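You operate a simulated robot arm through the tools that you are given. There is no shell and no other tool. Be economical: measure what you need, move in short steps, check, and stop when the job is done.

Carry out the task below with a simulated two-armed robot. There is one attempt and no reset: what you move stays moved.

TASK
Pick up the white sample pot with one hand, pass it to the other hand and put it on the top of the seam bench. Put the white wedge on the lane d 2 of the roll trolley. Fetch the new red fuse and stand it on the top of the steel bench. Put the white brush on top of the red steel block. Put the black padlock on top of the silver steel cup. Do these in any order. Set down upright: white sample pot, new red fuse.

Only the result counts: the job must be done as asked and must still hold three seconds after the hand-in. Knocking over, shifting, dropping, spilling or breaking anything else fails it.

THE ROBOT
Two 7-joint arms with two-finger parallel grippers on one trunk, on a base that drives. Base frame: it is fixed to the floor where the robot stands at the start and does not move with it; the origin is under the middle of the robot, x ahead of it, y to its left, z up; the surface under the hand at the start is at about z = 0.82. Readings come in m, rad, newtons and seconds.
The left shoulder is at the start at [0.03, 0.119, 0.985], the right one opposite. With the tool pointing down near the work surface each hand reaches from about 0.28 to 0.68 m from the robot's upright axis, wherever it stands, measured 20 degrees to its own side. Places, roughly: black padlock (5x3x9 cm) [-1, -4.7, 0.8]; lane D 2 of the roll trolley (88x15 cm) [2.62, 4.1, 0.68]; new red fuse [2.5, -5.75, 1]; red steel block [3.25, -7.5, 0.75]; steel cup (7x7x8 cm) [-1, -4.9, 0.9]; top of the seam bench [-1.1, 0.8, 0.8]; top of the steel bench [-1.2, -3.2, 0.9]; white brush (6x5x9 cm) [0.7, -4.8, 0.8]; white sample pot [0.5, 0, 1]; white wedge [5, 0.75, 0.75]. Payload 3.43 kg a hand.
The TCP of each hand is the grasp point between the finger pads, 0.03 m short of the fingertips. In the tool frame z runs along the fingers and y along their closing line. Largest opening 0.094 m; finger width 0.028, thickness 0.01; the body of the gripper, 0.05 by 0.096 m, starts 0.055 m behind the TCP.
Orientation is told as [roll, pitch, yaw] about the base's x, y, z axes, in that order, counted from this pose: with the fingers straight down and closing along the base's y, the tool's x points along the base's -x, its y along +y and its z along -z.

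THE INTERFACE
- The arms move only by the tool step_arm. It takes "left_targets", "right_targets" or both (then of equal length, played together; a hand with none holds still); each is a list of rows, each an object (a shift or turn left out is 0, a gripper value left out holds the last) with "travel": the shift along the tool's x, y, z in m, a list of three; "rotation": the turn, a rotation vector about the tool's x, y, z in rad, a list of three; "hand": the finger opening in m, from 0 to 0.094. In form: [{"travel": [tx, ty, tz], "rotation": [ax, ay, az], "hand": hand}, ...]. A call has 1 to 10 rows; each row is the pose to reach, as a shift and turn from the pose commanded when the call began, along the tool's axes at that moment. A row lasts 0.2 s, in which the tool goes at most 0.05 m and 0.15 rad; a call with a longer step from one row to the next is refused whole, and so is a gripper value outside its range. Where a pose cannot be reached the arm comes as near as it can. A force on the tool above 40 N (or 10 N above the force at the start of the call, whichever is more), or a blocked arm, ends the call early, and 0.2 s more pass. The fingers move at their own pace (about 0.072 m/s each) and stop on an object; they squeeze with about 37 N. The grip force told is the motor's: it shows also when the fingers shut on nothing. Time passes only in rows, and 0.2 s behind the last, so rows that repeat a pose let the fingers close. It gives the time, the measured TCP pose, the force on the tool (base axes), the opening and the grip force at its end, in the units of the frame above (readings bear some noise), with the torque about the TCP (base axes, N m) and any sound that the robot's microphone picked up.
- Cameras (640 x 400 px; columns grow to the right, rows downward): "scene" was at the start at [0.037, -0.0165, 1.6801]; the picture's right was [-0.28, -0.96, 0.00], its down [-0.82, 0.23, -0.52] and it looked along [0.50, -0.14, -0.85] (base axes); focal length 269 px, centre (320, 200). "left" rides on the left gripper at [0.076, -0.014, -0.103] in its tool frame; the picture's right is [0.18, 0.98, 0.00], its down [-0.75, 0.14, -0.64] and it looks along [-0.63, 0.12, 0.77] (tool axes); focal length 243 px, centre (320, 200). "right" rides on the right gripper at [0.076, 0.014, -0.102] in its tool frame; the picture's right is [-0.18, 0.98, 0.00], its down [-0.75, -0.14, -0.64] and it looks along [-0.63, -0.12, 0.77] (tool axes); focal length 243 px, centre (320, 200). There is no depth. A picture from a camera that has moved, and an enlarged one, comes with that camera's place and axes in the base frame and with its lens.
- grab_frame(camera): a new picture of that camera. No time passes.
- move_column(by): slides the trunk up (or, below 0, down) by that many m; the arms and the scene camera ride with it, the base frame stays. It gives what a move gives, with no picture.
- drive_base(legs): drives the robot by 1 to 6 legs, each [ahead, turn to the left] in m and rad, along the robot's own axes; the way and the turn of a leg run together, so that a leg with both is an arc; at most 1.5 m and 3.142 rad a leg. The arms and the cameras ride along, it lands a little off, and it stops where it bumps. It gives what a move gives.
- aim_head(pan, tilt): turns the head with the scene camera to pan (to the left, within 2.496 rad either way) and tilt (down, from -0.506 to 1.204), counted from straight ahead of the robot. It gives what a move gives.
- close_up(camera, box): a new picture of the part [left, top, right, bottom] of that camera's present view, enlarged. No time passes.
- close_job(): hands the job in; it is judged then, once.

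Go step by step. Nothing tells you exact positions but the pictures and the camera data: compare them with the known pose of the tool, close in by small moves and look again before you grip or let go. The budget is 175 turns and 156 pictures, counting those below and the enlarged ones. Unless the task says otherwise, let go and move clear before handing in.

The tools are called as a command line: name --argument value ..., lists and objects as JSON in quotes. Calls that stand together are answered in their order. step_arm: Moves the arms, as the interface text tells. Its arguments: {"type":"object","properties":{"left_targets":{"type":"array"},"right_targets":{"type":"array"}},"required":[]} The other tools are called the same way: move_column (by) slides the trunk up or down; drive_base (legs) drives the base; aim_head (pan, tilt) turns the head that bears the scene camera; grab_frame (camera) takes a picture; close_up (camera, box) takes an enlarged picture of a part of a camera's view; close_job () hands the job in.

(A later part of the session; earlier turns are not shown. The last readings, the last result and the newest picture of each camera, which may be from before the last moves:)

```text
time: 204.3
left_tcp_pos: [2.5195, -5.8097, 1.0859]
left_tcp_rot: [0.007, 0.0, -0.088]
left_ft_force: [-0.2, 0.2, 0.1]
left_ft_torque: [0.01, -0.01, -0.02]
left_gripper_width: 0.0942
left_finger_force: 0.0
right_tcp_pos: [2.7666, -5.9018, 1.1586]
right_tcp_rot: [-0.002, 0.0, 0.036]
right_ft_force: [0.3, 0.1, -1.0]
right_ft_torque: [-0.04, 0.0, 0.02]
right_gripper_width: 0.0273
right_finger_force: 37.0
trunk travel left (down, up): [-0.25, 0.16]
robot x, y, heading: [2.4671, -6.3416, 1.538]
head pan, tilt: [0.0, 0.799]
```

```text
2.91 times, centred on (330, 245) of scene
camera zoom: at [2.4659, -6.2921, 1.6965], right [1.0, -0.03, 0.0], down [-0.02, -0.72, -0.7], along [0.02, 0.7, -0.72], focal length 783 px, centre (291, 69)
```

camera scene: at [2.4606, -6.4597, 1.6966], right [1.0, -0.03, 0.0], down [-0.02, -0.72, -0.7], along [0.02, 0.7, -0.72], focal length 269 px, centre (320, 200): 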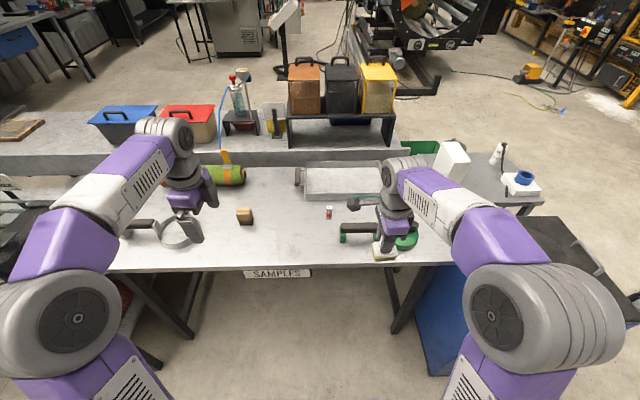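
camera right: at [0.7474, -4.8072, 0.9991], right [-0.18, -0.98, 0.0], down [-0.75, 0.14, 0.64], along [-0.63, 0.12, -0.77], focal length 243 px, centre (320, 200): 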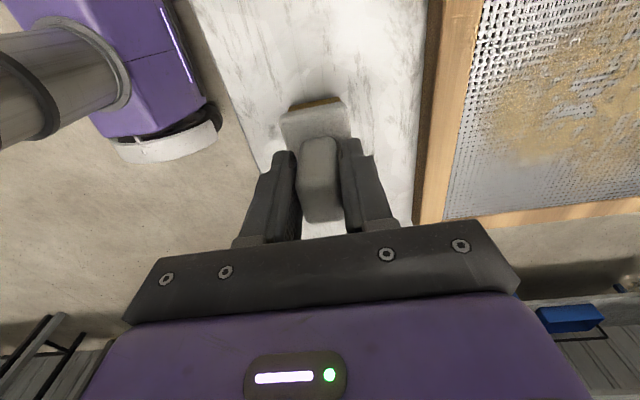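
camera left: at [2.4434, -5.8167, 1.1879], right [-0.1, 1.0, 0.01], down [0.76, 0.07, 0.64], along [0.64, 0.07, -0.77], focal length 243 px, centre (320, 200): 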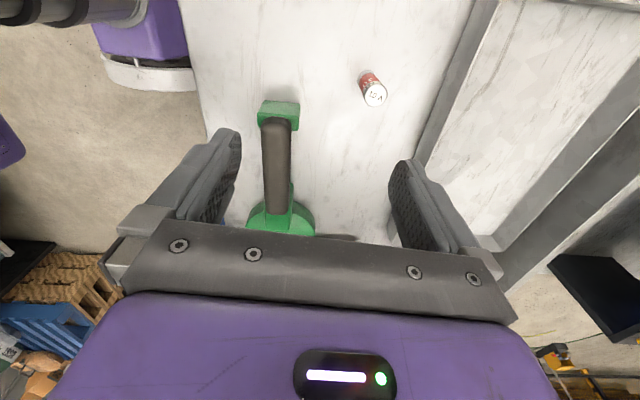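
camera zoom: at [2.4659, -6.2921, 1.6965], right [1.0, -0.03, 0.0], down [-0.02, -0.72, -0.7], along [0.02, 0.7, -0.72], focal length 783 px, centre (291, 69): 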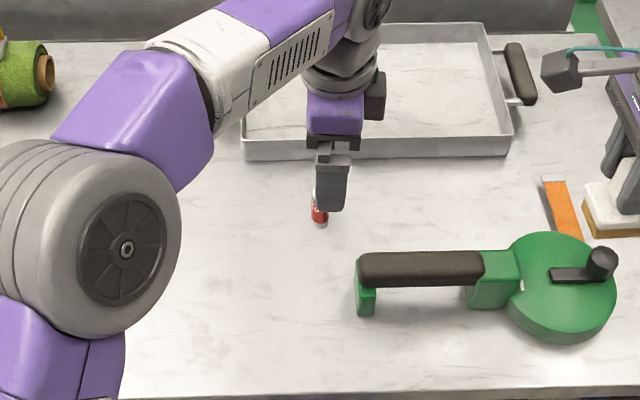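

Fuse refined to [2.517, -5.747]. I move over it, narrow the opening, and stop just above.

step_arm --left_targets '[{"travel": [0.004, 0.035, 0.0], "hand": 0.06}, {"travel": [0.0085, 0.0625, 0.03], "hand": 0.06}, {"travel": [0.0085, 0.0625, 0.07], "hand": 0.06}, {"travel": [0.0085, 0.0625, 0.11], "hand": 0.06}]'

grab_frame --camera "left"

```text
time: 205.3
left_tcp_pos: [2.5179, -5.7468, 0.9748]
left_tcp_rot: [0.007, 0.001, -0.089]
left_ft_force: [-0.1, 0.4, 0.8]
left_ft_torque: [0.03, 0.02, -0.01]
left_gripper_width: 0.0601
left_finger_force: 0.1
right_tcp_pos: [2.768, -5.9025, 1.1577]
right_tcp_rot: [-0.003, 0.002, 0.036]
right_ft_force: [-0.1, 0.1, -1.5]
right_ft_torque: [0.0, 0.01, 0.0]
right_gripper_width: 0.0274
right_finger_force: 36.6
trunk travel left (down, up): [-0.25, 0.16]
robot x, y, heading: [2.4655, -6.3452, 1.541]
head pan, tilt: [0.0, 0.799]
```

```text
73 pictures are left
camera left: at [2.4416, -5.7535, 1.0778], right [-0.1, 1.0, 0.01], down [0.76, 0.07, 0.64], along [0.64, 0.07, -0.77], focal length 243 px, centre (320, 200)
```

left: 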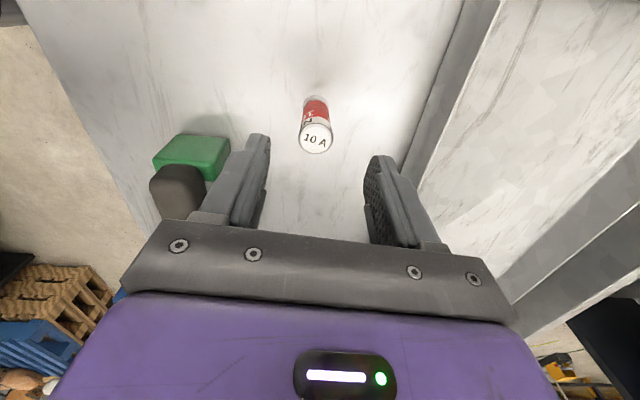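

Centred. I descend and grip the fuse.

step_arm --left_targets '[{"travel": [-0.002, 0, 0.035]}, {"travel": [-0.002, 0, 0.065]}, {"travel": [-0.002, 0, 0.075]}, {"travel": [-0.002, 0, 0.075], "hand": 0.01}, {"travel": [-0.002, 0, 0.075], "hand": 0.01}, {"travel": [-0.002, 0, 0.075], "hand": 0.01}]'

grab_frame --camera "left"

```text
time: 206.7
left_tcp_pos: [2.519, -5.7474, 0.8991]
left_tcp_rot: [0.008, 0.0, -0.089]
left_ft_force: [1.3, -0.6, 0.7]
left_ft_torque: [0.02, -0.02, 0.01]
left_gripper_width: 0.0227
left_finger_force: 37.1
right_tcp_pos: [2.767, -5.9024, 1.157]
right_tcp_rot: [0.0, 0.0, 0.039]
right_ft_force: [-0.6, -0.8, -0.2]
right_ft_torque: [-0.01, 0.01, 0.0]
right_gripper_width: 0.0272
right_finger_force: 36.6
trunk travel left (down, up): [-0.25, 0.16]
robot x, y, heading: [2.4617, -6.3458, 1.543]
head pan, tilt: [0.0, 0.799]
```

```text
72 pictures are left
camera left: at [2.443, -5.753, 1.0023], right [-0.1, 1.0, 0.01], down [0.76, 0.07, 0.64], along [0.64, 0.07, -0.77], focal length 243 px, centre (320, 200)
```

left: 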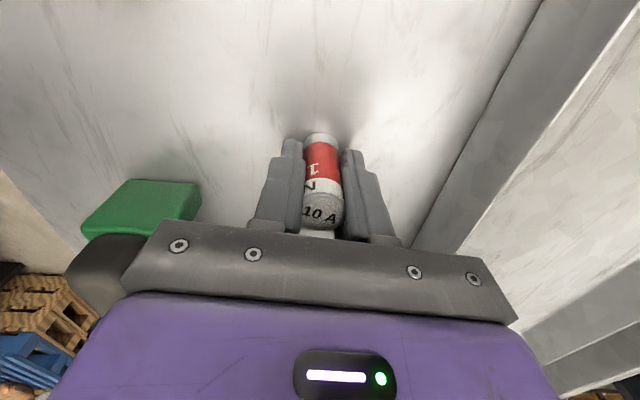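

Fuse gripped. I lift it, back off, and drive to face the red block stand.

step_arm --left_targets '[{"travel": [0, 0, -0.04]}, {"travel": [0, 0, -0.085]}, {"travel": [0, 0, -0.13]}, {"travel": [0, 0, -0.175]}, {"travel": [0, 0, -0.22]}, {"travel": [0, 0, -0.265]}, {"travel": [0.03, -0.03, -0.28]}, {"travel": [0.06, -0.06, -0.28]}, {"travel": [0.09, -0.09, -0.28]}, {"travel": [0.12, -0.12, -0.28]}]' --right_targets '[{"travel": [0, 0, -0.02]}, {"travel": [0, 0, -0.04]}, {"travel": [0, 0, -0.06]}, {"travel": [0, 0, -0.06]}, {"travel": [0, 0, -0.06]}, {"travel": [0, 0, -0.06]}, {"travel": [0, 0, -0.06]}, {"travel": [0.02, 0, -0.06]}, {"travel": [0.04, 0, -0.06]}, {"travel": [0.06, 0, -0.06]}]'

drive_base --legs '[[-0.16, 0], [0, -2.04], [0.85, 0], [0, -1.07]]'

grab_frame --camera "scene"

```text
time: 208.9
left_tcp_pos: [2.3874, -5.8594, 1.1812]
left_tcp_rot: [0.009, -0.001, -0.089]
left_ft_force: [-0.3, 0.0, -1.1]
left_ft_torque: [0.0, -0.03, 0.0]
left_gripper_width: 0.0233
left_finger_force: 37.0
left hand out of reach, approached as far as the arm can: row 5, 6
right_tcp_pos: [2.7042, -5.9056, 1.2181]
right_tcp_rot: [0.002, -0.001, 0.039]
right_ft_force: [-0.6, 0.4, -1.0]
right_ft_torque: [0.03, 0.02, 0.02]
right_gripper_width: 0.0277
right_finger_force: 37.0
trunk travel left (down, up): [-0.25, 0.16]
robot x, y, heading: [2.4639, -6.3472, 1.543]
head pan, tilt: [0.0, 0.799]
```

```text
time: 221.9
left_tcp_pos: [3.285, -7.386, 1.1799]
left_tcp_rot: [0.01, 0.0, 3.083]
left_ft_force: [-1.2, 0.1, -0.2]
left_ft_torque: [0.01, -0.02, -0.02]
left_gripper_width: 0.0227
left_finger_force: 36.8
right_tcp_pos: [2.9669, -7.3477, 1.2166]
right_tcp_rot: [0.001, 0.0, -3.074]
right_ft_force: [-0.4, -0.7, -1.5]
right_ft_torque: [0.01, 0.0, 0.0]
right_gripper_width: 0.0275
right_finger_force: 37.1
trunk travel left (down, up): [-0.25, 0.16]
robot x, y, heading: [3.1943, -6.8981, -1.568]
head pan, tilt: [0.0, 0.799]
```

```text
71 pictures are left
camera scene: at [3.1976, -6.9483, 1.6965], right [-1.0, 0.0, 0.0], down [0.0, 0.72, -0.7], along [0.0, -0.7, -0.72], focal length 269 px, centre (320, 200)
```

scene: 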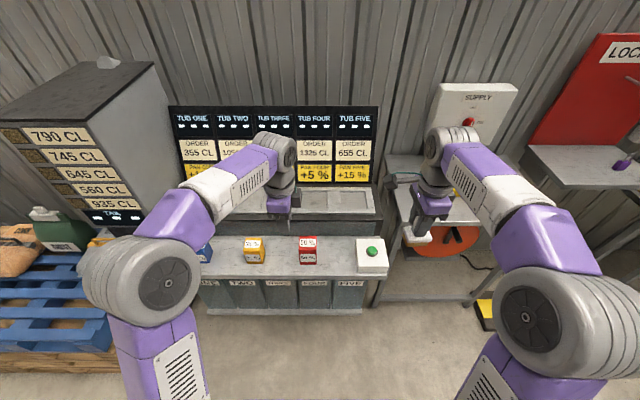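

close_up --camera "scene" --box '[190, 200, 410, 320]'

grab_frame --camera "right"

grab_frame --camera "left"

```text
2.91 times, centred on (300, 260) of scene
camera zoom: at [3.1976, -6.9483, 1.6965], right [-1.0, 0.0, 0.0], down [0.0, 0.72, -0.7], along [0.0, -0.7, -0.72], focal length 783 px, centre (378, 26)
```

zoom: 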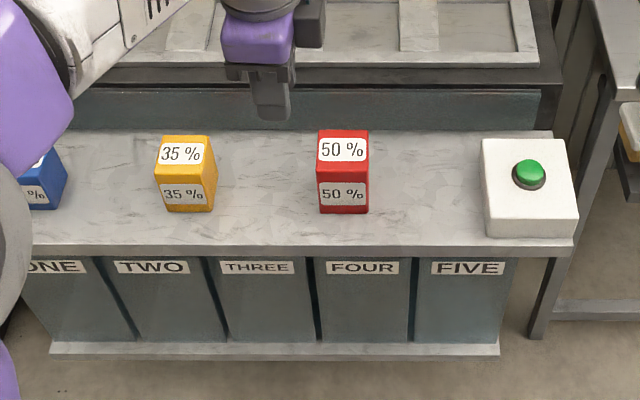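

```text
69 pictures are left
camera right: at [3.0439, -7.3573, 1.3194], right [-0.12, -0.99, 0.0], down [-0.76, 0.09, 0.64], along [-0.64, 0.08, -0.77], focal length 243 px, centre (320, 200)
```

right: 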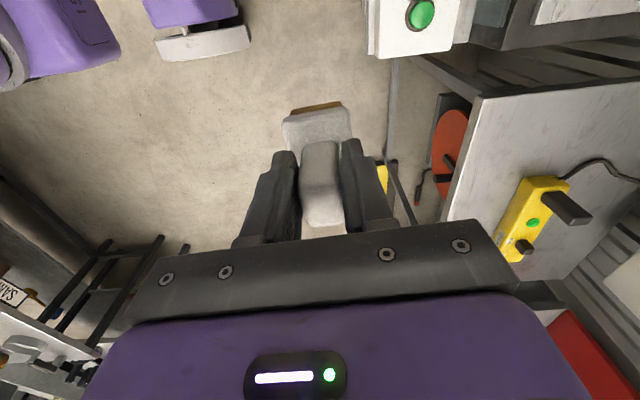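

```text
68 pictures are left
camera left: at [3.3631, -7.3731, 1.2827], right [0.13, -0.99, 0.01], down [-0.76, -0.09, 0.64], along [-0.64, -0.09, -0.77], focal length 243 px, centre (320, 200)
```

left: 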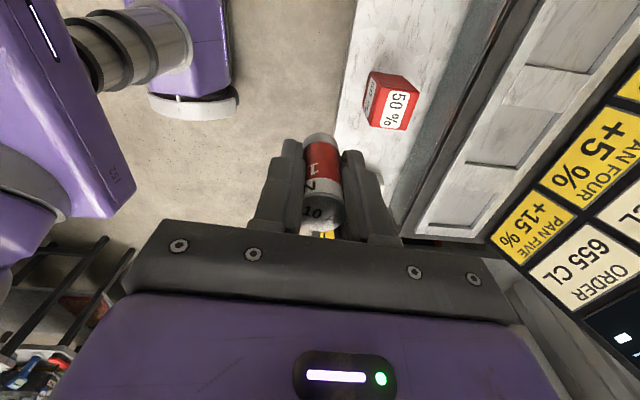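

The red block's top centre is ≈[3.241, -7.512, 0.888]. I move the left hand aside and bring the brush above the block.

step_arm --right_targets '[{"travel": [0, 0, 0]}, {"travel": [0.0, 0.02, 0]}, {"travel": [0.03, 0.045, 0.0]}, {"travel": [0.065, 0.07, 0]}, {"travel": [0.1, 0.095, 0]}, {"travel": [0.135, 0.12, 0]}, {"travel": [0.17, 0.145, 0]}, {"travel": [0.205, 0.165, 0]}, {"travel": [0.24, 0.175, 0]}, {"travel": [0.262, 0.177, 0.03]}]' --left_targets '[{"travel": [0.045, 0, 0]}, {"travel": [0.09, 0, 0]}, {"travel": [0.135, 0, 0]}, {"travel": [0.18, 0, 0]}, {"travel": [0.22, 0, 0]}, {"travel": [0.22, 0, 0]}, {"travel": [0.22, 0, 0]}, {"travel": [0.22, 0, 0]}, {"travel": [0.22, 0, 0]}, {"travel": [0.22, 0, 0]}]'

grab_frame --camera "right"

close_up --camera "scene" --box '[190, 180, 410, 310]'

```text
time: 224.1
left_tcp_pos: [3.5058, -7.3959, 1.1785]
left_tcp_rot: [0.009, -0.001, 3.083]
left_ft_force: [-0.3, -0.1, -1.4]
left_ft_torque: [0.03, 0.05, -0.01]
left_gripper_width: 0.023
left_finger_force: 37.1
right_tcp_pos: [3.2228, -7.4661, 1.1741]
right_tcp_rot: [-0.004, -0.002, -3.073]
right_ft_force: [0.5, 0.7, -1.5]
right_ft_torque: [0.0, -0.03, 0.01]
right_gripper_width: 0.0273
right_finger_force: 36.8
right hand out of reach, approached as far as the arm can: row 7, 8, 9, 10
trunk travel left (down, up): [-0.25, 0.16]
robot x, y, heading: [3.1953, -6.8965, -1.574]
head pan, tilt: [0.0, 0.799]
```

```text
67 pictures are left
camera right: at [3.2998, -7.475, 1.2767], right [-0.12, -0.99, 0.0], down [-0.76, 0.09, 0.64], along [-0.64, 0.08, -0.77], focal length 243 px, centre (320, 200)
```

right: 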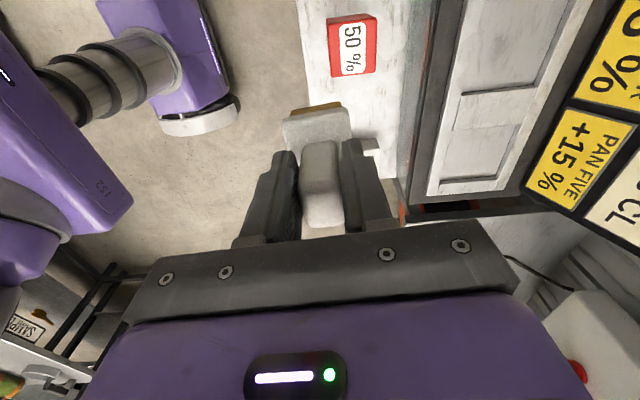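

```text
2.91 times, centred on (300, 245) of scene
camera zoom: at [3.2003, -6.9486, 1.6965], right [-1.0, 0.0, 0.0], down [0.0, 0.72, -0.7], along [0.0, -0.7, -0.72], focal length 783 px, centre (378, 69)
```

zoom: 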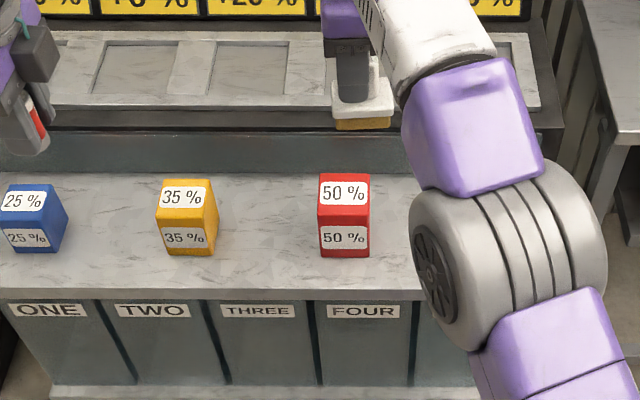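

Just short of reach, so I drive 6 cm nearer; the block estimate of [3.241, -7.511] is confirmed.

drive_base --legs '[[0.06, 0]]'

step_arm --right_targets '[{"travel": [0, 0, 0.001]}]'

```text
time: 225.1
left_tcp_pos: [3.5052, -7.4578, 1.177]
left_tcp_rot: [0.008, 0.001, 3.084]
left_ft_force: [0.2, -0.5, 0.3]
left_ft_torque: [0.02, 0.0, 0.0]
left_gripper_width: 0.0229
left_finger_force: 37.1
right_tcp_pos: [3.2223, -7.5277, 1.1731]
right_tcp_rot: [-0.002, 0.0, -3.073]
right_ft_force: [-0.8, -0.5, -1.4]
right_ft_torque: [0.02, 0.0, 0.04]
right_gripper_width: 0.0276
right_finger_force: 36.9
trunk travel left (down, up): [-0.25, 0.16]
robot x, y, heading: [3.1969, -6.9616, -1.573]
head pan, tilt: [0.0, 0.799]
```

```text
time: 225.5
left_tcp_pos: [3.5045, -7.4568, 1.1786]
left_tcp_rot: [0.011, 0.0, 3.085]
left_ft_force: [-0.1, 0.7, -0.5]
left_ft_torque: [-0.02, 0.01, 0.0]
left_gripper_width: 0.023
left_finger_force: 36.7
right_tcp_pos: [3.2223, -7.5255, 1.1739]
right_tcp_rot: [0.0, 0.001, -3.073]
right_ft_force: [0.5, 0.6, -0.9]
right_ft_torque: [-0.04, -0.01, 0.0]
right_gripper_width: 0.0275
right_finger_force: 36.6
trunk travel left (down, up): [-0.25, 0.16]
robot x, y, heading: [3.1977, -6.9611, -1.57]
head pan, tilt: [0.0, 0.799]
```

step_arm --right_targets '[{"travel": [0.02, -0.016, 0.02]}, {"travel": [0.021, -0.016, 0.06]}, {"travel": [0.021, -0.016, 0.1]}, {"travel": [0.021, -0.016, 0.14]}, {"travel": [0.021, -0.016, 0.174]}]'

grab_frame --camera "right"

close_up --camera "scene" --box '[230, 200, 370, 300]'

```text
time: 226.7
left_tcp_pos: [3.5049, -7.4565, 1.1786]
left_tcp_rot: [0.008, 0.001, 3.084]
left_ft_force: [1.5, 0.5, -0.5]
left_ft_torque: [0.03, 0.01, -0.04]
left_gripper_width: 0.0227
left_finger_force: 37.2
right_tcp_pos: [3.2429, -7.5085, 0.9971]
right_tcp_rot: [0.0, 0.0, -3.074]
right_ft_force: [0.9, 0.1, -0.9]
right_ft_torque: [-0.01, 0.0, -0.01]
right_gripper_width: 0.0275
right_finger_force: 36.7
trunk travel left (down, up): [-0.25, 0.16]
robot x, y, heading: [3.2037, -6.9619, -1.571]
head pan, tilt: [0.0, 0.799]
```

```text
65 pictures are left
camera right: at [3.319, -7.5172, 1.1001], right [-0.12, -0.99, 0.0], down [-0.76, 0.09, 0.64], along [-0.64, 0.08, -0.77], focal length 243 px, centre (320, 200)
```

right: 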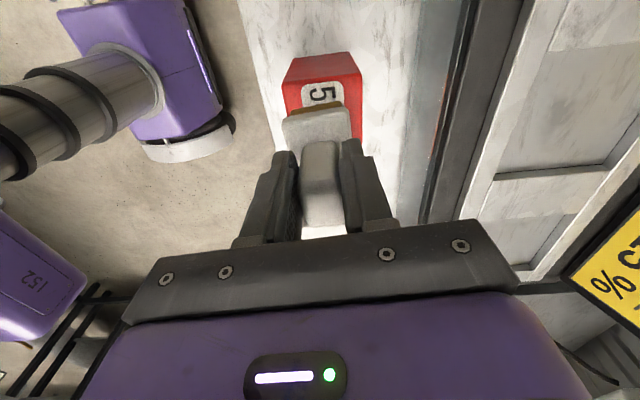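

```text
4.00 times, centred on (300, 250) of scene
camera zoom: at [3.1982, -7.009, 1.6965], right [-1.0, 0.0, 0.0], down [0.0, 0.72, -0.7], along [0.0, -0.7, -0.72], focal length 1077 px, centre (400, 0)
```

zoom: 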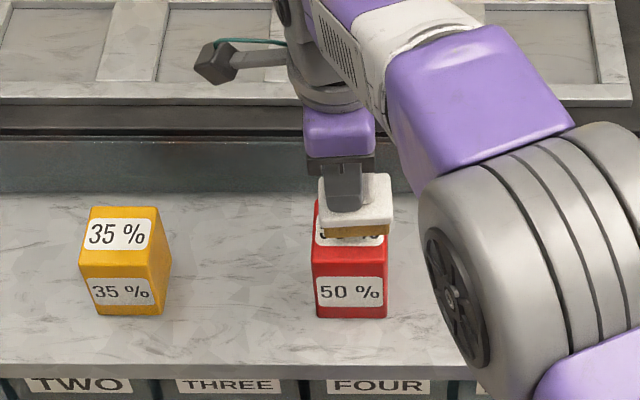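

Well placed; I shift 7 mm in +x, then lower to contact.

step_arm --right_targets '[{"travel": [0.007, 0, 0.01]}, {"travel": [0.007, 0, 0.02]}, {"travel": [0.007, 0, 0.025]}]'

step_arm --right_targets '[{"travel": [0, 0, 0.003]}, {"travel": [0, 0, 0.005]}]'

step_arm --right_targets '[{"travel": [0, 0, 0.002]}, {"travel": [0, 0, 0.004]}]'

```text
time: 227.5
left_tcp_pos: [3.5054, -7.4555, 1.1797]
left_tcp_rot: [0.009, -0.001, 3.084]
left_ft_force: [0.3, -0.2, -0.7]
left_ft_torque: [0.0, -0.01, -0.03]
left_gripper_width: 0.0228
left_finger_force: 37.5
right_tcp_pos: [3.2489, -7.5082, 0.9748]
right_tcp_rot: [0.002, 0.001, -3.073]
right_ft_force: [-0.6, 1.3, 8.8]
right_ft_torque: [0.17, 0.06, 0.02]
right_gripper_width: 0.0277
right_finger_force: 36.9
trunk travel left (down, up): [-0.25, 0.16]
robot x, y, heading: [3.1973, -6.9587, -1.566]
head pan, tilt: [0.0, 0.799]
```

```text
time: 228.1
left_tcp_pos: [3.5052, -7.4535, 1.18]
left_tcp_rot: [0.012, -0.001, 3.085]
left_ft_force: [-0.3, 0.8, 0.2]
left_ft_torque: [-0.02, -0.01, 0.0]
left_gripper_width: 0.0228
left_finger_force: 36.6
right_tcp_pos: [3.2497, -7.5077, 0.9728]
right_tcp_rot: [0.008, 0.003, -3.073]
right_ft_force: [0.3, -0.6, 30.6]
right_ft_torque: [0.04, 0.28, -0.02]
right_gripper_width: 0.0278
right_finger_force: 36.3
trunk travel left (down, up): [-0.25, 0.16]
robot x, y, heading: [3.1958, -6.962, -1.564]
head pan, tilt: [0.0, 0.799]
```

```text
time: 228.7
left_tcp_pos: [3.5044, -7.4554, 1.1812]
left_tcp_rot: [0.012, 0.0, 3.084]
left_ft_force: [-0.4, -0.1, 0.0]
left_ft_torque: [0.02, 0.01, 0.0]
left_gripper_width: 0.0227
left_finger_force: 37.0
right_tcp_pos: [3.2485, -7.5075, 0.9691]
right_tcp_rot: [0.007, 0.005, -3.074]
right_ft_force: [0.9, -2.3, 30.7]
right_ft_torque: [0.1, 0.34, 0.02]
right_gripper_width: 0.0274
right_finger_force: 36.9
trunk travel left (down, up): [-0.25, 0.16]
robot x, y, heading: [3.1958, -6.9602, -1.568]
head pan, tilt: [0.0, 0.799]
```

Contact made, pressing too hard. I ease up 4 mm, then open and rise.

step_arm --right_targets '[{"travel": [0, 0, -0.003]}, {"travel": [0, 0, -0.004]}]'

step_arm --right_targets '[{"hand": 0.04}, {"hand": 0.06}, {"hand": 0.06}, {"travel": [0, 0, -0.02], "hand": 0.06}, {"travel": [0, 0, -0.05], "hand": 0.06}, {"travel": [0, 0, -0.09], "hand": 0.06}, {"travel": [0, 0, -0.13], "hand": 0.06}, {"travel": [0, 0, -0.17], "hand": 0.06}, {"travel": [-0.04, -0.02, -0.19], "hand": 0.06}, {"travel": [-0.08, -0.04, -0.19], "hand": 0.06}]'

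grab_frame --camera "right"

close_up --camera "scene" --box '[230, 200, 370, 300]'

```text
time: 229.3
left_tcp_pos: [3.5063, -7.4551, 1.1797]
left_tcp_rot: [0.011, 0.0, 3.086]
left_ft_force: [1.0, 1.0, -0.3]
left_ft_torque: [-0.01, 0.0, 0.01]
left_gripper_width: 0.023
left_finger_force: 36.4
right_tcp_pos: [3.2486, -7.5065, 0.9693]
right_tcp_rot: [0.001, 0.001, -3.073]
right_ft_force: [4.3, -3.2, 14.1]
right_ft_torque: [-0.13, -0.35, 0.02]
right_gripper_width: 0.0273
right_finger_force: 36.5
trunk travel left (down, up): [-0.25, 0.16]
robot x, y, heading: [3.1956, -6.959, -1.57]
head pan, tilt: [0.0, 0.799]
```

```text
time: 231.5
left_tcp_pos: [3.5048, -7.4558, 1.179]
left_tcp_rot: [0.011, 0.001, 3.083]
left_ft_force: [-0.4, 0.1, -1.1]
left_ft_torque: [-0.02, -0.02, 0.01]
left_gripper_width: 0.0232
left_finger_force: 37.0
right_tcp_pos: [3.1667, -7.4716, 1.1588]
right_tcp_rot: [0.0, 0.001, -3.07]
right_ft_force: [0.0, 0.4, 0.8]
right_ft_torque: [0.01, -0.01, -0.03]
right_gripper_width: 0.06
right_finger_force: 0.0
trunk travel left (down, up): [-0.25, 0.16]
robot x, y, heading: [3.195, -6.9596, -1.571]
head pan, tilt: [0.0, 0.799]
```

```text
63 pictures are left
camera right: at [3.2434, -7.4809, 1.2617], right [-0.12, -0.99, 0.0], down [-0.76, 0.09, 0.64], along [-0.64, 0.07, -0.77], focal length 243 px, centre (320, 200)
```

right: 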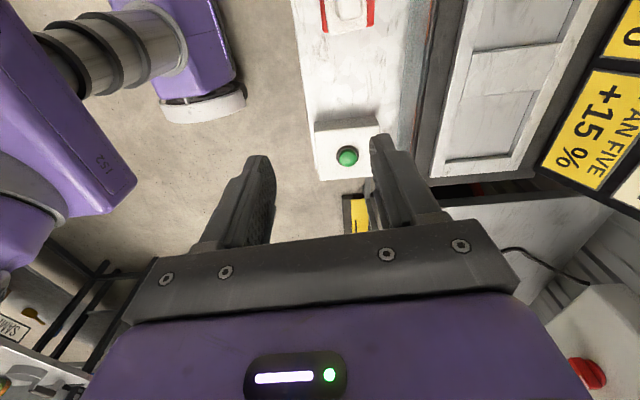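

```text
4.00 times, centred on (300, 250) of scene
camera zoom: at [3.197, -7.008, 1.6965], right [-1.0, 0.0, 0.0], down [0.0, 0.72, -0.7], along [0.0, -0.7, -0.72], focal length 1077 px, centre (400, 0)
```

zoom: 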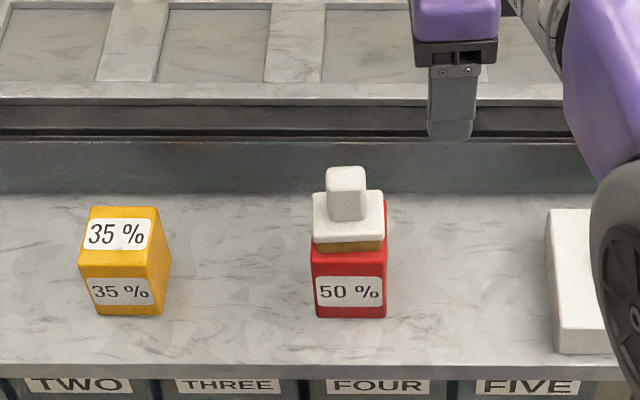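

The brush sits on the red block. Now I carry the fuse to the steel bench via the west end.

drive_base --legs '[[-0.3, 0], [0, -1.571], [1.5, 0], [1.5, 0], [0.3, 0], [0, -1.571]]'

```text
time: 256.9
left_tcp_pos: [-0.4245, -6.2337, 1.1785]
left_tcp_rot: [0.009, 0.0, -0.022]
left_ft_force: [-0.6, -0.3, -1.0]
left_ft_torque: [0.03, 0.03, -0.02]
left_gripper_width: 0.0231
left_finger_force: 36.6
right_tcp_pos: [-0.0892, -6.2062, 1.158]
right_tcp_rot: [0.0, 0.0, 0.103]
right_ft_force: [-0.6, 0.1, -0.3]
right_ft_torque: [0.0, 0.01, -0.01]
right_gripper_width: 0.0603
right_finger_force: 0.1
trunk travel left (down, up): [-0.25, 0.16]
robot x, y, heading: [-0.0984, -6.7233, 1.606]
head pan, tilt: [0.0, 0.799]
```

drive_base --legs '[[1.5, 0], [1.5, 0], [0.42, 0], [0, 1.535]]'

aim_head --pan 0 --tilt 0.7

grab_frame --camera "scene"

```text
time: 277.3
left_tcp_pos: [-0.703, -3.6314, 1.1784]
left_tcp_rot: [0.009, -0.001, 1.535]
left_ft_force: [1.1, -0.9, -0.4]
left_ft_torque: [-0.02, -0.01, -0.05]
left_gripper_width: 0.0228
left_finger_force: 36.8
right_tcp_pos: [-0.7247, -3.2953, 1.1582]
right_tcp_rot: [0.001, 0.0, 1.659]
right_ft_force: [0.2, -0.5, -0.4]
right_ft_torque: [-0.01, -0.02, 0.02]
right_gripper_width: 0.0599
right_finger_force: 0.1
trunk travel left (down, up): [-0.25, 0.16]
robot x, y, heading: [-0.2118, -3.3143, -3.115]
head pan, tilt: [0.0, 0.799]
```

```text
time: 277.9
left_tcp_pos: [-0.7015, -3.6321, 1.1797]
left_tcp_rot: [0.008, -0.002, 1.534]
left_ft_force: [0.3, 0.3, -0.7]
left_ft_torque: [-0.01, -0.01, 0.0]
left_gripper_width: 0.0228
left_finger_force: 37.1
right_tcp_pos: [-0.7252, -3.2951, 1.1588]
right_tcp_rot: [-0.001, -0.001, 1.66]
right_ft_force: [0.4, 0.8, -0.2]
right_ft_torque: [-0.04, -0.01, -0.01]
right_gripper_width: 0.0602
right_finger_force: 0.0
trunk travel left (down, up): [-0.25, 0.16]
robot x, y, heading: [-0.2109, -3.3139, -3.119]
head pan, tilt: [0.0, 0.7]
```

```text
61 pictures are left
camera scene: at [-0.2661, -3.3124, 1.7047], right [-0.02, 1.0, 0.0], down [0.64, 0.01, -0.76], along [-0.76, -0.02, -0.64], focal length 269 px, centre (320, 200)
```

scene: 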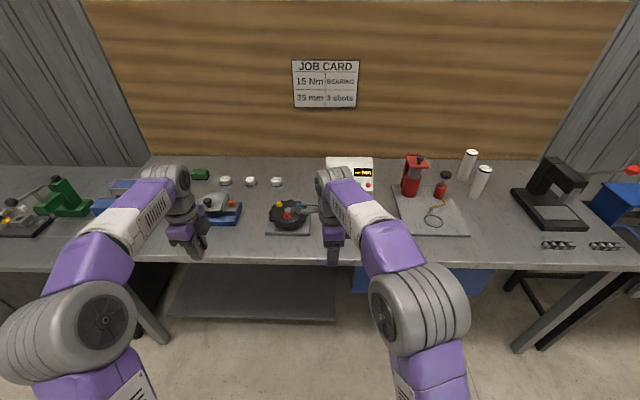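

The gap between the blue device and the black round device looks free. I advance and inspect with the left camera.

drive_base --legs '[[0.22, 0]]'

grab_frame --camera "left"

grab_frame --camera "scene"

```text
time: 279.6
left_tcp_pos: [-0.9211, -3.637, 1.1788]
left_tcp_rot: [0.009, 0.0, 1.536]
left_ft_force: [0.3, 0.2, -0.2]
left_ft_torque: [-0.02, 0.0, 0.03]
left_gripper_width: 0.0231
left_finger_force: 37.1
right_tcp_pos: [-0.9454, -3.3001, 1.1587]
right_tcp_rot: [-0.001, -0.001, 1.659]
right_ft_force: [0.1, -0.1, 0.0]
right_ft_torque: [0.04, -0.01, 0.01]
right_gripper_width: 0.0598
right_finger_force: 0.0
trunk travel left (down, up): [-0.25, 0.16]
robot x, y, heading: [-0.4285, -3.3207, -3.121]
head pan, tilt: [0.0, 0.7]
```

```text
60 pictures are left
camera left: at [-0.9084, -3.7115, 1.2815], right [-0.99, -0.15, 0.01], down [-0.11, 0.76, 0.64], along [-0.1, 0.64, -0.77], focal length 243 px, centre (320, 200)
```

left: 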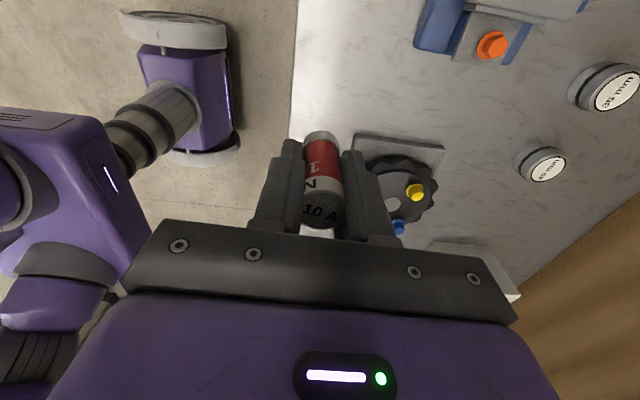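

```text
59 pictures are left
camera scene: at [-0.4857, -3.3171, 1.7047], right [-0.02, 1.0, 0.0], down [0.64, 0.01, -0.76], along [-0.76, -0.02, -0.64], focal length 269 px, centre (320, 200)
```

scene: 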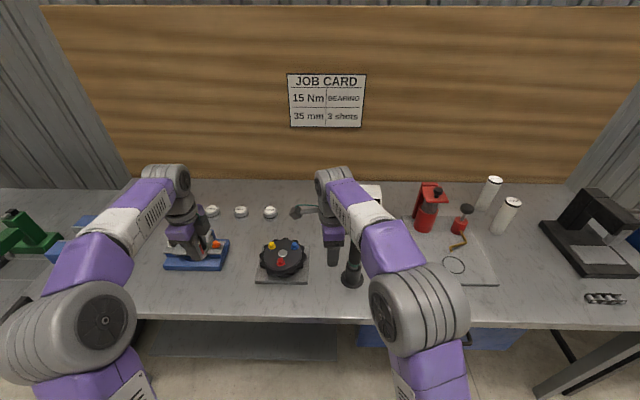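

Bench height ≈0.905. The target spot is [-0.975, -3.61], and I descend to just above it.

step_arm --left_targets '[{"travel": [-0.01, 0.03, 0.0]}, {"travel": [-0.025, 0.055, 0.02]}, {"travel": [-0.025, 0.055, 0.065]}, {"travel": [-0.025, 0.055, 0.11]}, {"travel": [-0.025, 0.055, 0.15]}, {"travel": [-0.025, 0.055, 0.185]}, {"travel": [-0.025, 0.055, 0.205]}]'

grab_frame --camera "left"

close_up --camera "scene" --box '[160, 200, 340, 340]'

```text
time: 281.2
left_tcp_pos: [-0.9774, -3.6103, 0.973]
left_tcp_rot: [0.007, 0.0, 1.535]
left_ft_force: [1.2, 0.2, 0.0]
left_ft_torque: [-0.01, 0.0, 0.02]
left_gripper_width: 0.023
left_finger_force: 37.5
right_tcp_pos: [-0.9443, -3.2997, 1.1588]
right_tcp_rot: [0.0, 0.0, 1.66]
right_ft_force: [-0.2, -0.3, -0.3]
right_ft_torque: [0.0, 0.01, -0.01]
right_gripper_width: 0.0601
right_finger_force: 0.1
trunk travel left (down, up): [-0.25, 0.16]
robot x, y, heading: [-0.4282, -3.3186, -3.121]
head pan, tilt: [0.0, 0.7]
```

```text
58 pictures are left
camera left: at [-0.964, -3.6858, 1.0761], right [-0.99, -0.15, 0.01], down [-0.11, 0.76, 0.64], along [-0.1, 0.64, -0.77], focal length 243 px, centre (320, 200)
```

left: 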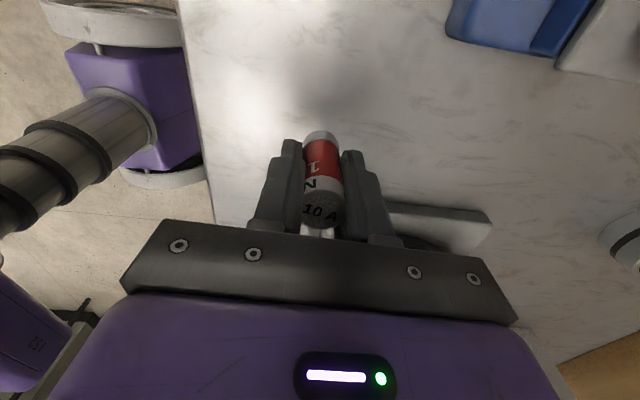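

```text
2.86 times, centred on (250, 270) of scene
camera zoom: at [-0.485, -3.3173, 1.7048], right [-0.02, 1.0, 0.0], down [0.64, 0.01, -0.76], along [-0.76, -0.02, -0.64], focal length 769 px, centre (520, 0)
```

zoom: 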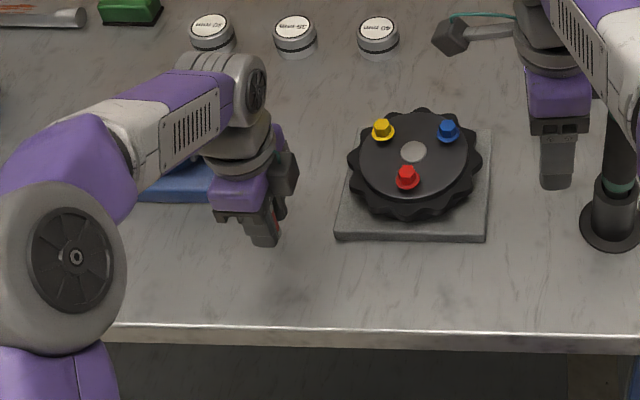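

Clear. I lower finely toward contact.

step_arm --left_targets '[{"travel": [0, 0, 0.006]}, {"travel": [0, 0, 0.012]}, {"travel": [0, 0, 0.015]}, {"travel": [0, 0, 0.017]}, {"travel": [0, 0, 0.019]}]'

step_arm --left_targets '[{"travel": [0, 0, 0.0015]}, {"travel": [0, 0, 0.003]}]'

step_arm --left_targets '[{"travel": [0, 0, 0.001]}, {"travel": [0, 0, 0.002]}]'

```text
time: 282.4
left_tcp_pos: [-0.9767, -3.6099, 0.9549]
left_tcp_rot: [0.011, 0.001, 1.535]
left_ft_force: [-1.0, 0.5, 0.5]
left_ft_torque: [-0.01, 0.01, 0.0]
left_gripper_width: 0.0229
left_finger_force: 36.8
right_tcp_pos: [-0.9445, -3.3009, 1.1578]
right_tcp_rot: [0.0, -0.002, 1.662]
right_ft_force: [-0.3, -0.2, -0.2]
right_ft_torque: [0.02, -0.01, 0.01]
right_gripper_width: 0.0598
right_finger_force: 0.1
trunk travel left (down, up): [-0.25, 0.16]
robot x, y, heading: [-0.4308, -3.3204, -3.123]
head pan, tilt: [0.0, 0.7]
```

```text
time: 283.0
left_tcp_pos: [-0.9769, -3.6093, 0.9522]
left_tcp_rot: [0.011, 0.001, 1.534]
left_ft_force: [0.2, -0.1, -0.3]
left_ft_torque: [0.01, -0.02, -0.02]
left_gripper_width: 0.0229
left_finger_force: 36.5
right_tcp_pos: [-0.9449, -3.2997, 1.1591]
right_tcp_rot: [0.001, -0.001, 1.66]
right_ft_force: [1.1, 0.6, 0.4]
right_ft_torque: [0.04, 0.01, -0.01]
right_gripper_width: 0.0603
right_finger_force: 0.2
trunk travel left (down, up): [-0.25, 0.16]
robot x, y, heading: [-0.4326, -3.3178, -3.121]
head pan, tilt: [0.0, 0.7]
```

```text
time: 283.6
left_tcp_pos: [-0.9778, -3.6093, 0.9512]
left_tcp_rot: [0.01, 0.0, 1.535]
left_ft_force: [0.3, -0.7, -0.7]
left_ft_torque: [0.0, -0.02, 0.0]
left_gripper_width: 0.0232
left_finger_force: 37.2
right_tcp_pos: [-0.9442, -3.3004, 1.1589]
right_tcp_rot: [-0.001, 0.001, 1.659]
right_ft_force: [0.1, 1.0, 0.9]
right_ft_torque: [-0.01, 0.0, -0.04]
right_gripper_width: 0.0602
right_finger_force: 0.1
trunk travel left (down, up): [-0.25, 0.16]
robot x, y, heading: [-0.4338, -3.3193, -3.12]
head pan, tilt: [0.0, 0.7]
```

step_arm --left_targets '[{"travel": [0, 0, 0.002]}, {"travel": [0, 0, 0.004]}]'

step_arm --left_targets '[{"travel": [0, 0, 0.0015]}, {"travel": [0, 0, 0.003]}]'

grab_frame --camera "left"

```text
time: 284.2
left_tcp_pos: [-0.9771, -3.6085, 0.9474]
left_tcp_rot: [0.009, 0.0, 1.534]
left_ft_force: [0.2, 0.2, 0.5]
left_ft_torque: [0.03, 0.01, -0.02]
left_gripper_width: 0.0228
left_finger_force: 37.0
right_tcp_pos: [-0.9434, -3.2991, 1.1588]
right_tcp_rot: [0.0, 0.0, 1.661]
right_ft_force: [0.4, -0.1, 0.4]
right_ft_torque: [-0.03, 0.02, 0.0]
right_gripper_width: 0.0599
right_finger_force: 0.0
trunk travel left (down, up): [-0.25, 0.16]
robot x, y, heading: [-0.4332, -3.3203, -3.12]
head pan, tilt: [0.0, 0.7]
```

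```text
time: 284.8
left_tcp_pos: [-0.9765, -3.6082, 0.9459]
left_tcp_rot: [0.009, 0.0, 1.532]
left_ft_force: [-0.1, 0.1, -1.7]
left_ft_torque: [-0.01, -0.02, 0.03]
left_gripper_width: 0.0231
left_finger_force: 37.1
right_tcp_pos: [-0.9438, -3.3002, 1.1592]
right_tcp_rot: [0.001, 0.0, 1.66]
right_ft_force: [0.1, 0.0, 0.5]
right_ft_torque: [0.01, 0.01, 0.02]
right_gripper_width: 0.0599
right_finger_force: 0.0
trunk travel left (down, up): [-0.25, 0.16]
robot x, y, heading: [-0.4319, -3.32, -3.121]
head pan, tilt: [0.0, 0.7]
```

```text
56 pictures are left
camera left: at [-0.9641, -3.6838, 1.0468], right [-0.99, -0.15, 0.01], down [-0.11, 0.76, 0.64], along [-0.1, 0.64, -0.77], focal length 243 px, centre (320, 200)
```

left: 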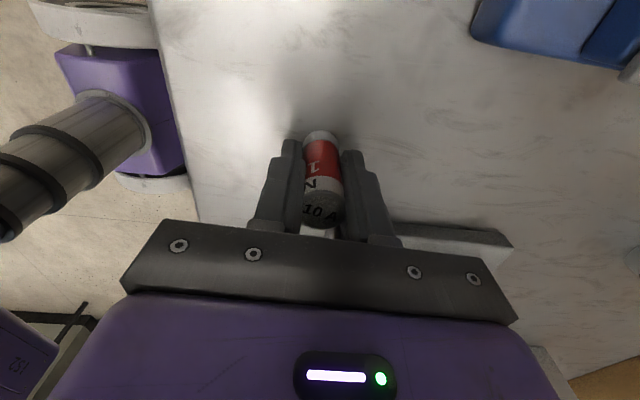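

step_arm --left_targets '[{"travel": [0, 0, 0.001]}, {"travel": [0, 0, 0.002]}, {"travel": [0, 0, 0.003]}]'

step_arm --left_targets '[{"travel": [0, 0, 0.001]}, {"travel": [0, 0, 0.002]}, {"travel": [0, 0, 0.003]}]'

```text
time: 285.6
left_tcp_pos: [-0.9772, -3.6098, 0.9408]
left_tcp_rot: [0.01, 0.0, 1.533]
left_ft_force: [0.9, -0.9, -0.1]
left_ft_torque: [0.0, 0.0, 0.02]
left_gripper_width: 0.0229
left_finger_force: 37.3
right_tcp_pos: [-0.9455, -3.2988, 1.1595]
right_tcp_rot: [0.0, 0.0, 1.66]
right_ft_force: [0.7, -0.1, -0.2]
right_ft_torque: [0.01, 0.02, 0.01]
right_gripper_width: 0.0599
right_finger_force: 0.0
trunk travel left (down, up): [-0.25, 0.16]
robot x, y, heading: [-0.4307, -3.3174, -3.12]
head pan, tilt: [0.0, 0.7]
```

```text
time: 286.4
left_tcp_pos: [-0.9769, -3.6094, 0.939]
left_tcp_rot: [0.013, 0.002, 1.534]
left_ft_force: [-0.5, -2.3, 10.5]
left_ft_torque: [-0.08, -0.1, -0.04]
left_gripper_width: 0.0229
left_finger_force: 37.0
right_tcp_pos: [-0.9428, -3.3, 1.1597]
right_tcp_rot: [-0.001, -0.001, 1.659]
right_ft_force: [-0.2, 0.0, 0.2]
right_ft_torque: [-0.01, 0.01, 0.0]
right_gripper_width: 0.0599
right_finger_force: 0.1
trunk travel left (down, up): [-0.25, 0.16]
robot x, y, heading: [-0.4298, -3.3174, -3.121]
head pan, tilt: [0.0, 0.7]
```

Contact at about 10 N. I release and rise.

step_arm --left_targets '[{"travel": [0, 0, 0]}, {"travel": [0, 0, 0], "hand": 0.035}, {"travel": [0, 0, 0], "hand": 0.05}, {"travel": [0, 0, 0], "hand": 0.055}, {"travel": [0, 0, -0.025], "hand": 0.055}, {"travel": [0, 0, -0.07], "hand": 0.055}, {"travel": [0, 0, -0.115], "hand": 0.055}, {"travel": [0, 0, -0.16], "hand": 0.055}, {"travel": [0.02, 0, -0.2], "hand": 0.055}, {"travel": [0.04, -0.02, -0.23], "hand": 0.055}]'

grab_frame --camera "left"

close_up --camera "scene" --box '[160, 200, 340, 340]'

```text
time: 288.6
left_tcp_pos: [-0.9528, -3.6518, 1.1694]
left_tcp_rot: [0.011, 0.0, 1.535]
left_ft_force: [-0.2, 0.3, 1.7]
left_ft_torque: [0.02, 0.03, 0.01]
left_gripper_width: 0.0552
left_finger_force: 0.0
right_tcp_pos: [-0.9429, -3.2999, 1.1598]
right_tcp_rot: [0.0, 0.0, 1.66]
right_ft_force: [0.3, 0.4, 0.6]
right_ft_torque: [0.04, 0.01, 0.0]
right_gripper_width: 0.0601
right_finger_force: 0.0
trunk travel left (down, up): [-0.25, 0.16]
robot x, y, heading: [-0.4292, -3.3182, -3.118]
head pan, tilt: [0.0, 0.7]
```

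```text
55 pictures are left
camera left: at [-0.9402, -3.7268, 1.2706], right [-0.99, -0.15, 0.01], down [-0.11, 0.76, 0.64], along [-0.1, 0.64, -0.77], focal length 243 px, centre (320, 200)
```

left: 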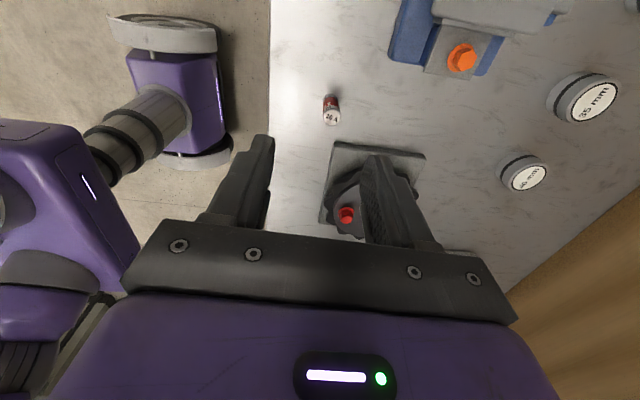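

```text
2.86 times, centred on (250, 270) of scene
camera zoom: at [-0.4829, -3.3174, 1.7049], right [-0.02, 1.0, 0.0], down [0.64, 0.01, -0.77], along [-0.77, -0.02, -0.64], focal length 769 px, centre (520, 0)
```

zoom: 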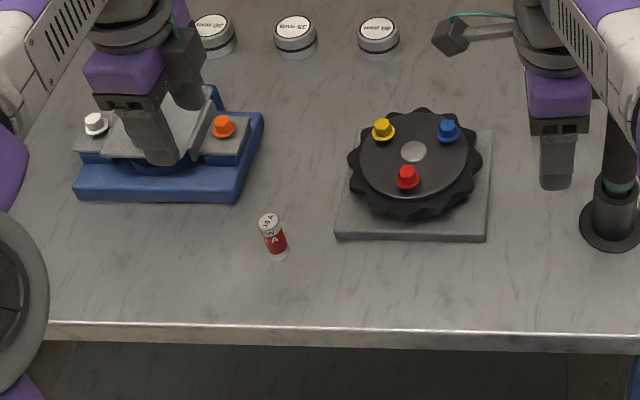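

The fuse stands upright on the steel bench. Now the wedge at [5, 0.75]: I back away and look east to plan the route.

drive_base --legs '[[-0.35, 0], [0, 3.1]]'

aim_head --pan 0.5 --tilt 0.3

grab_frame --camera "scene"

aim_head --pan -0.3 --tilt 0.3

grab_frame --camera "scene"

```text
time: 298.1
left_tcp_pos: [0.4653, -3.0128, 1.1676]
left_tcp_rot: [0.011, 0.0, -1.672]
left_ft_force: [0.4, 0.2, 0.2]
left_ft_torque: [-0.03, -0.02, 0.0]
left_gripper_width: 0.0549
left_finger_force: 0.1
right_tcp_pos: [0.4317, -3.3632, 1.1587]
right_tcp_rot: [0.0, 0.001, -1.546]
right_ft_force: [0.5, -0.8, -0.8]
right_ft_torque: [-0.04, -0.02, 0.02]
right_gripper_width: 0.0601
right_finger_force: 0.1
trunk travel left (down, up): [-0.25, 0.16]
robot x, y, heading: [-0.0776, -3.3074, -0.041]
head pan, tilt: [0.0, 0.7]
```

```text
time: 299.0
left_tcp_pos: [0.4655, -3.0121, 1.1673]
left_tcp_rot: [0.01, 0.001, -1.672]
left_ft_force: [-0.4, 0.1, -1.1]
left_ft_torque: [-0.01, 0.0, -0.02]
left_gripper_width: 0.0548
left_finger_force: 0.1
right_tcp_pos: [0.4322, -3.3619, 1.1583]
right_tcp_rot: [-0.001, -0.001, -1.547]
right_ft_force: [-1.0, -0.5, -0.3]
right_ft_torque: [0.01, 0.04, 0.0]
right_gripper_width: 0.0599
right_finger_force: 0.2
trunk travel left (down, up): [-0.25, 0.16]
robot x, y, heading: [-0.0805, -3.3107, -0.04]
head pan, tilt: [0.499, 0.3]
```

```text
53 pictures are left
camera scene: at [-0.0236, -3.2659, 1.7408], right [0.44, -0.9, 0.0], down [-0.27, -0.13, -0.96], along [0.86, 0.42, -0.3], focal length 269 px, centre (320, 200)
```

scene: 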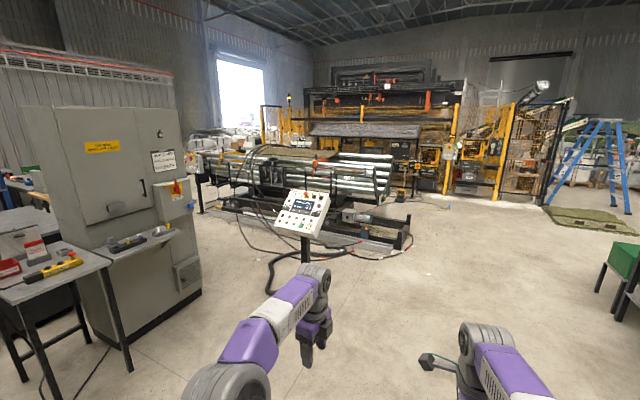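

```text
time: 300.2
left_tcp_pos: [0.4658, -3.0118, 1.1671]
left_tcp_rot: [0.01, 0.0, -1.672]
left_ft_force: [-0.4, -0.7, 0.7]
left_ft_torque: [0.0, -0.03, 0.01]
left_gripper_width: 0.0549
left_finger_force: 0.1
right_tcp_pos: [0.4324, -3.3631, 1.1594]
right_tcp_rot: [0.0, 0.001, -1.547]
right_ft_force: [0.2, -0.4, -0.6]
right_ft_torque: [0.0, 0.02, 0.02]
right_gripper_width: 0.0602
right_finger_force: 0.0
trunk travel left (down, up): [-0.25, 0.16]
robot x, y, heading: [-0.0776, -3.308, -0.04]
head pan, tilt: [-0.3, 0.3]
```

```text
52 pictures are left
camera scene: at [-0.0196, -3.3383, 1.7409], right [-0.34, -0.94, 0.0], down [-0.28, 0.1, -0.96], along [0.9, -0.32, -0.3], focal length 269 px, centre (320, 200)
```

scene: 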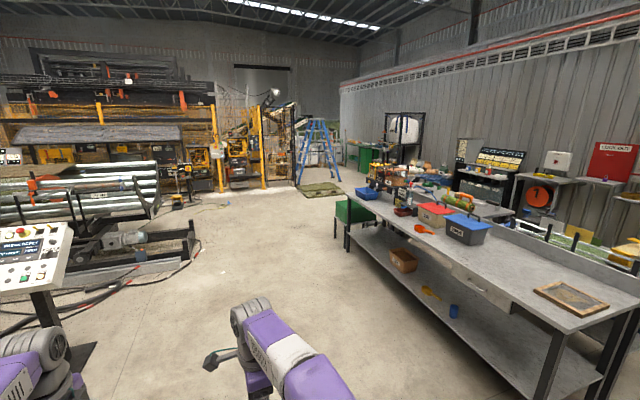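

aim_head --pan 0.6 --tilt 0.2

close_up --camera "scene" --box '[200, 100, 440, 250]'

```text
time: 301.4
left_tcp_pos: [0.4664, -3.0113, 1.1674]
left_tcp_rot: [0.011, 0.0, -1.672]
left_ft_force: [0.0, 0.1, -0.2]
left_ft_torque: [0.04, 0.01, -0.02]
left_gripper_width: 0.055
left_finger_force: 0.0
right_tcp_pos: [0.4312, -3.3617, 1.1578]
right_tcp_rot: [-0.001, 0.0, -1.546]
right_ft_force: [-0.1, 1.0, -0.5]
right_ft_torque: [-0.01, -0.05, 0.0]
right_gripper_width: 0.0599
right_finger_force: 0.1
trunk travel left (down, up): [-0.25, 0.16]
robot x, y, heading: [-0.079, -3.31, -0.047]
head pan, tilt: [0.6, 0.201]
```

```text
2.67 times, centred on (320, 175) of scene
camera zoom: at [-0.0284, -3.2578, 1.7502], right [0.53, -0.85, 0.0], down [-0.17, -0.11, -0.98], along [0.83, 0.52, -0.2], focal length 718 px, centre (320, 267)
```

zoom: 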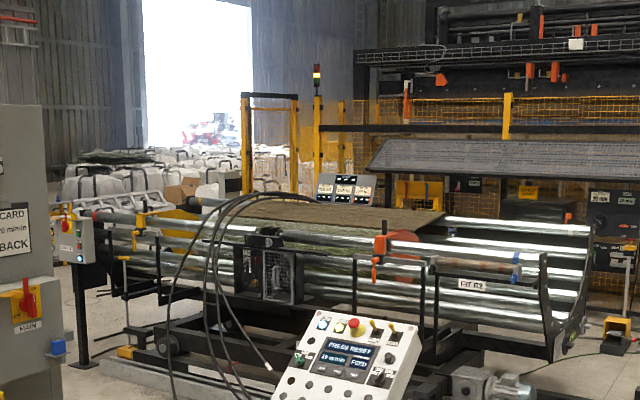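

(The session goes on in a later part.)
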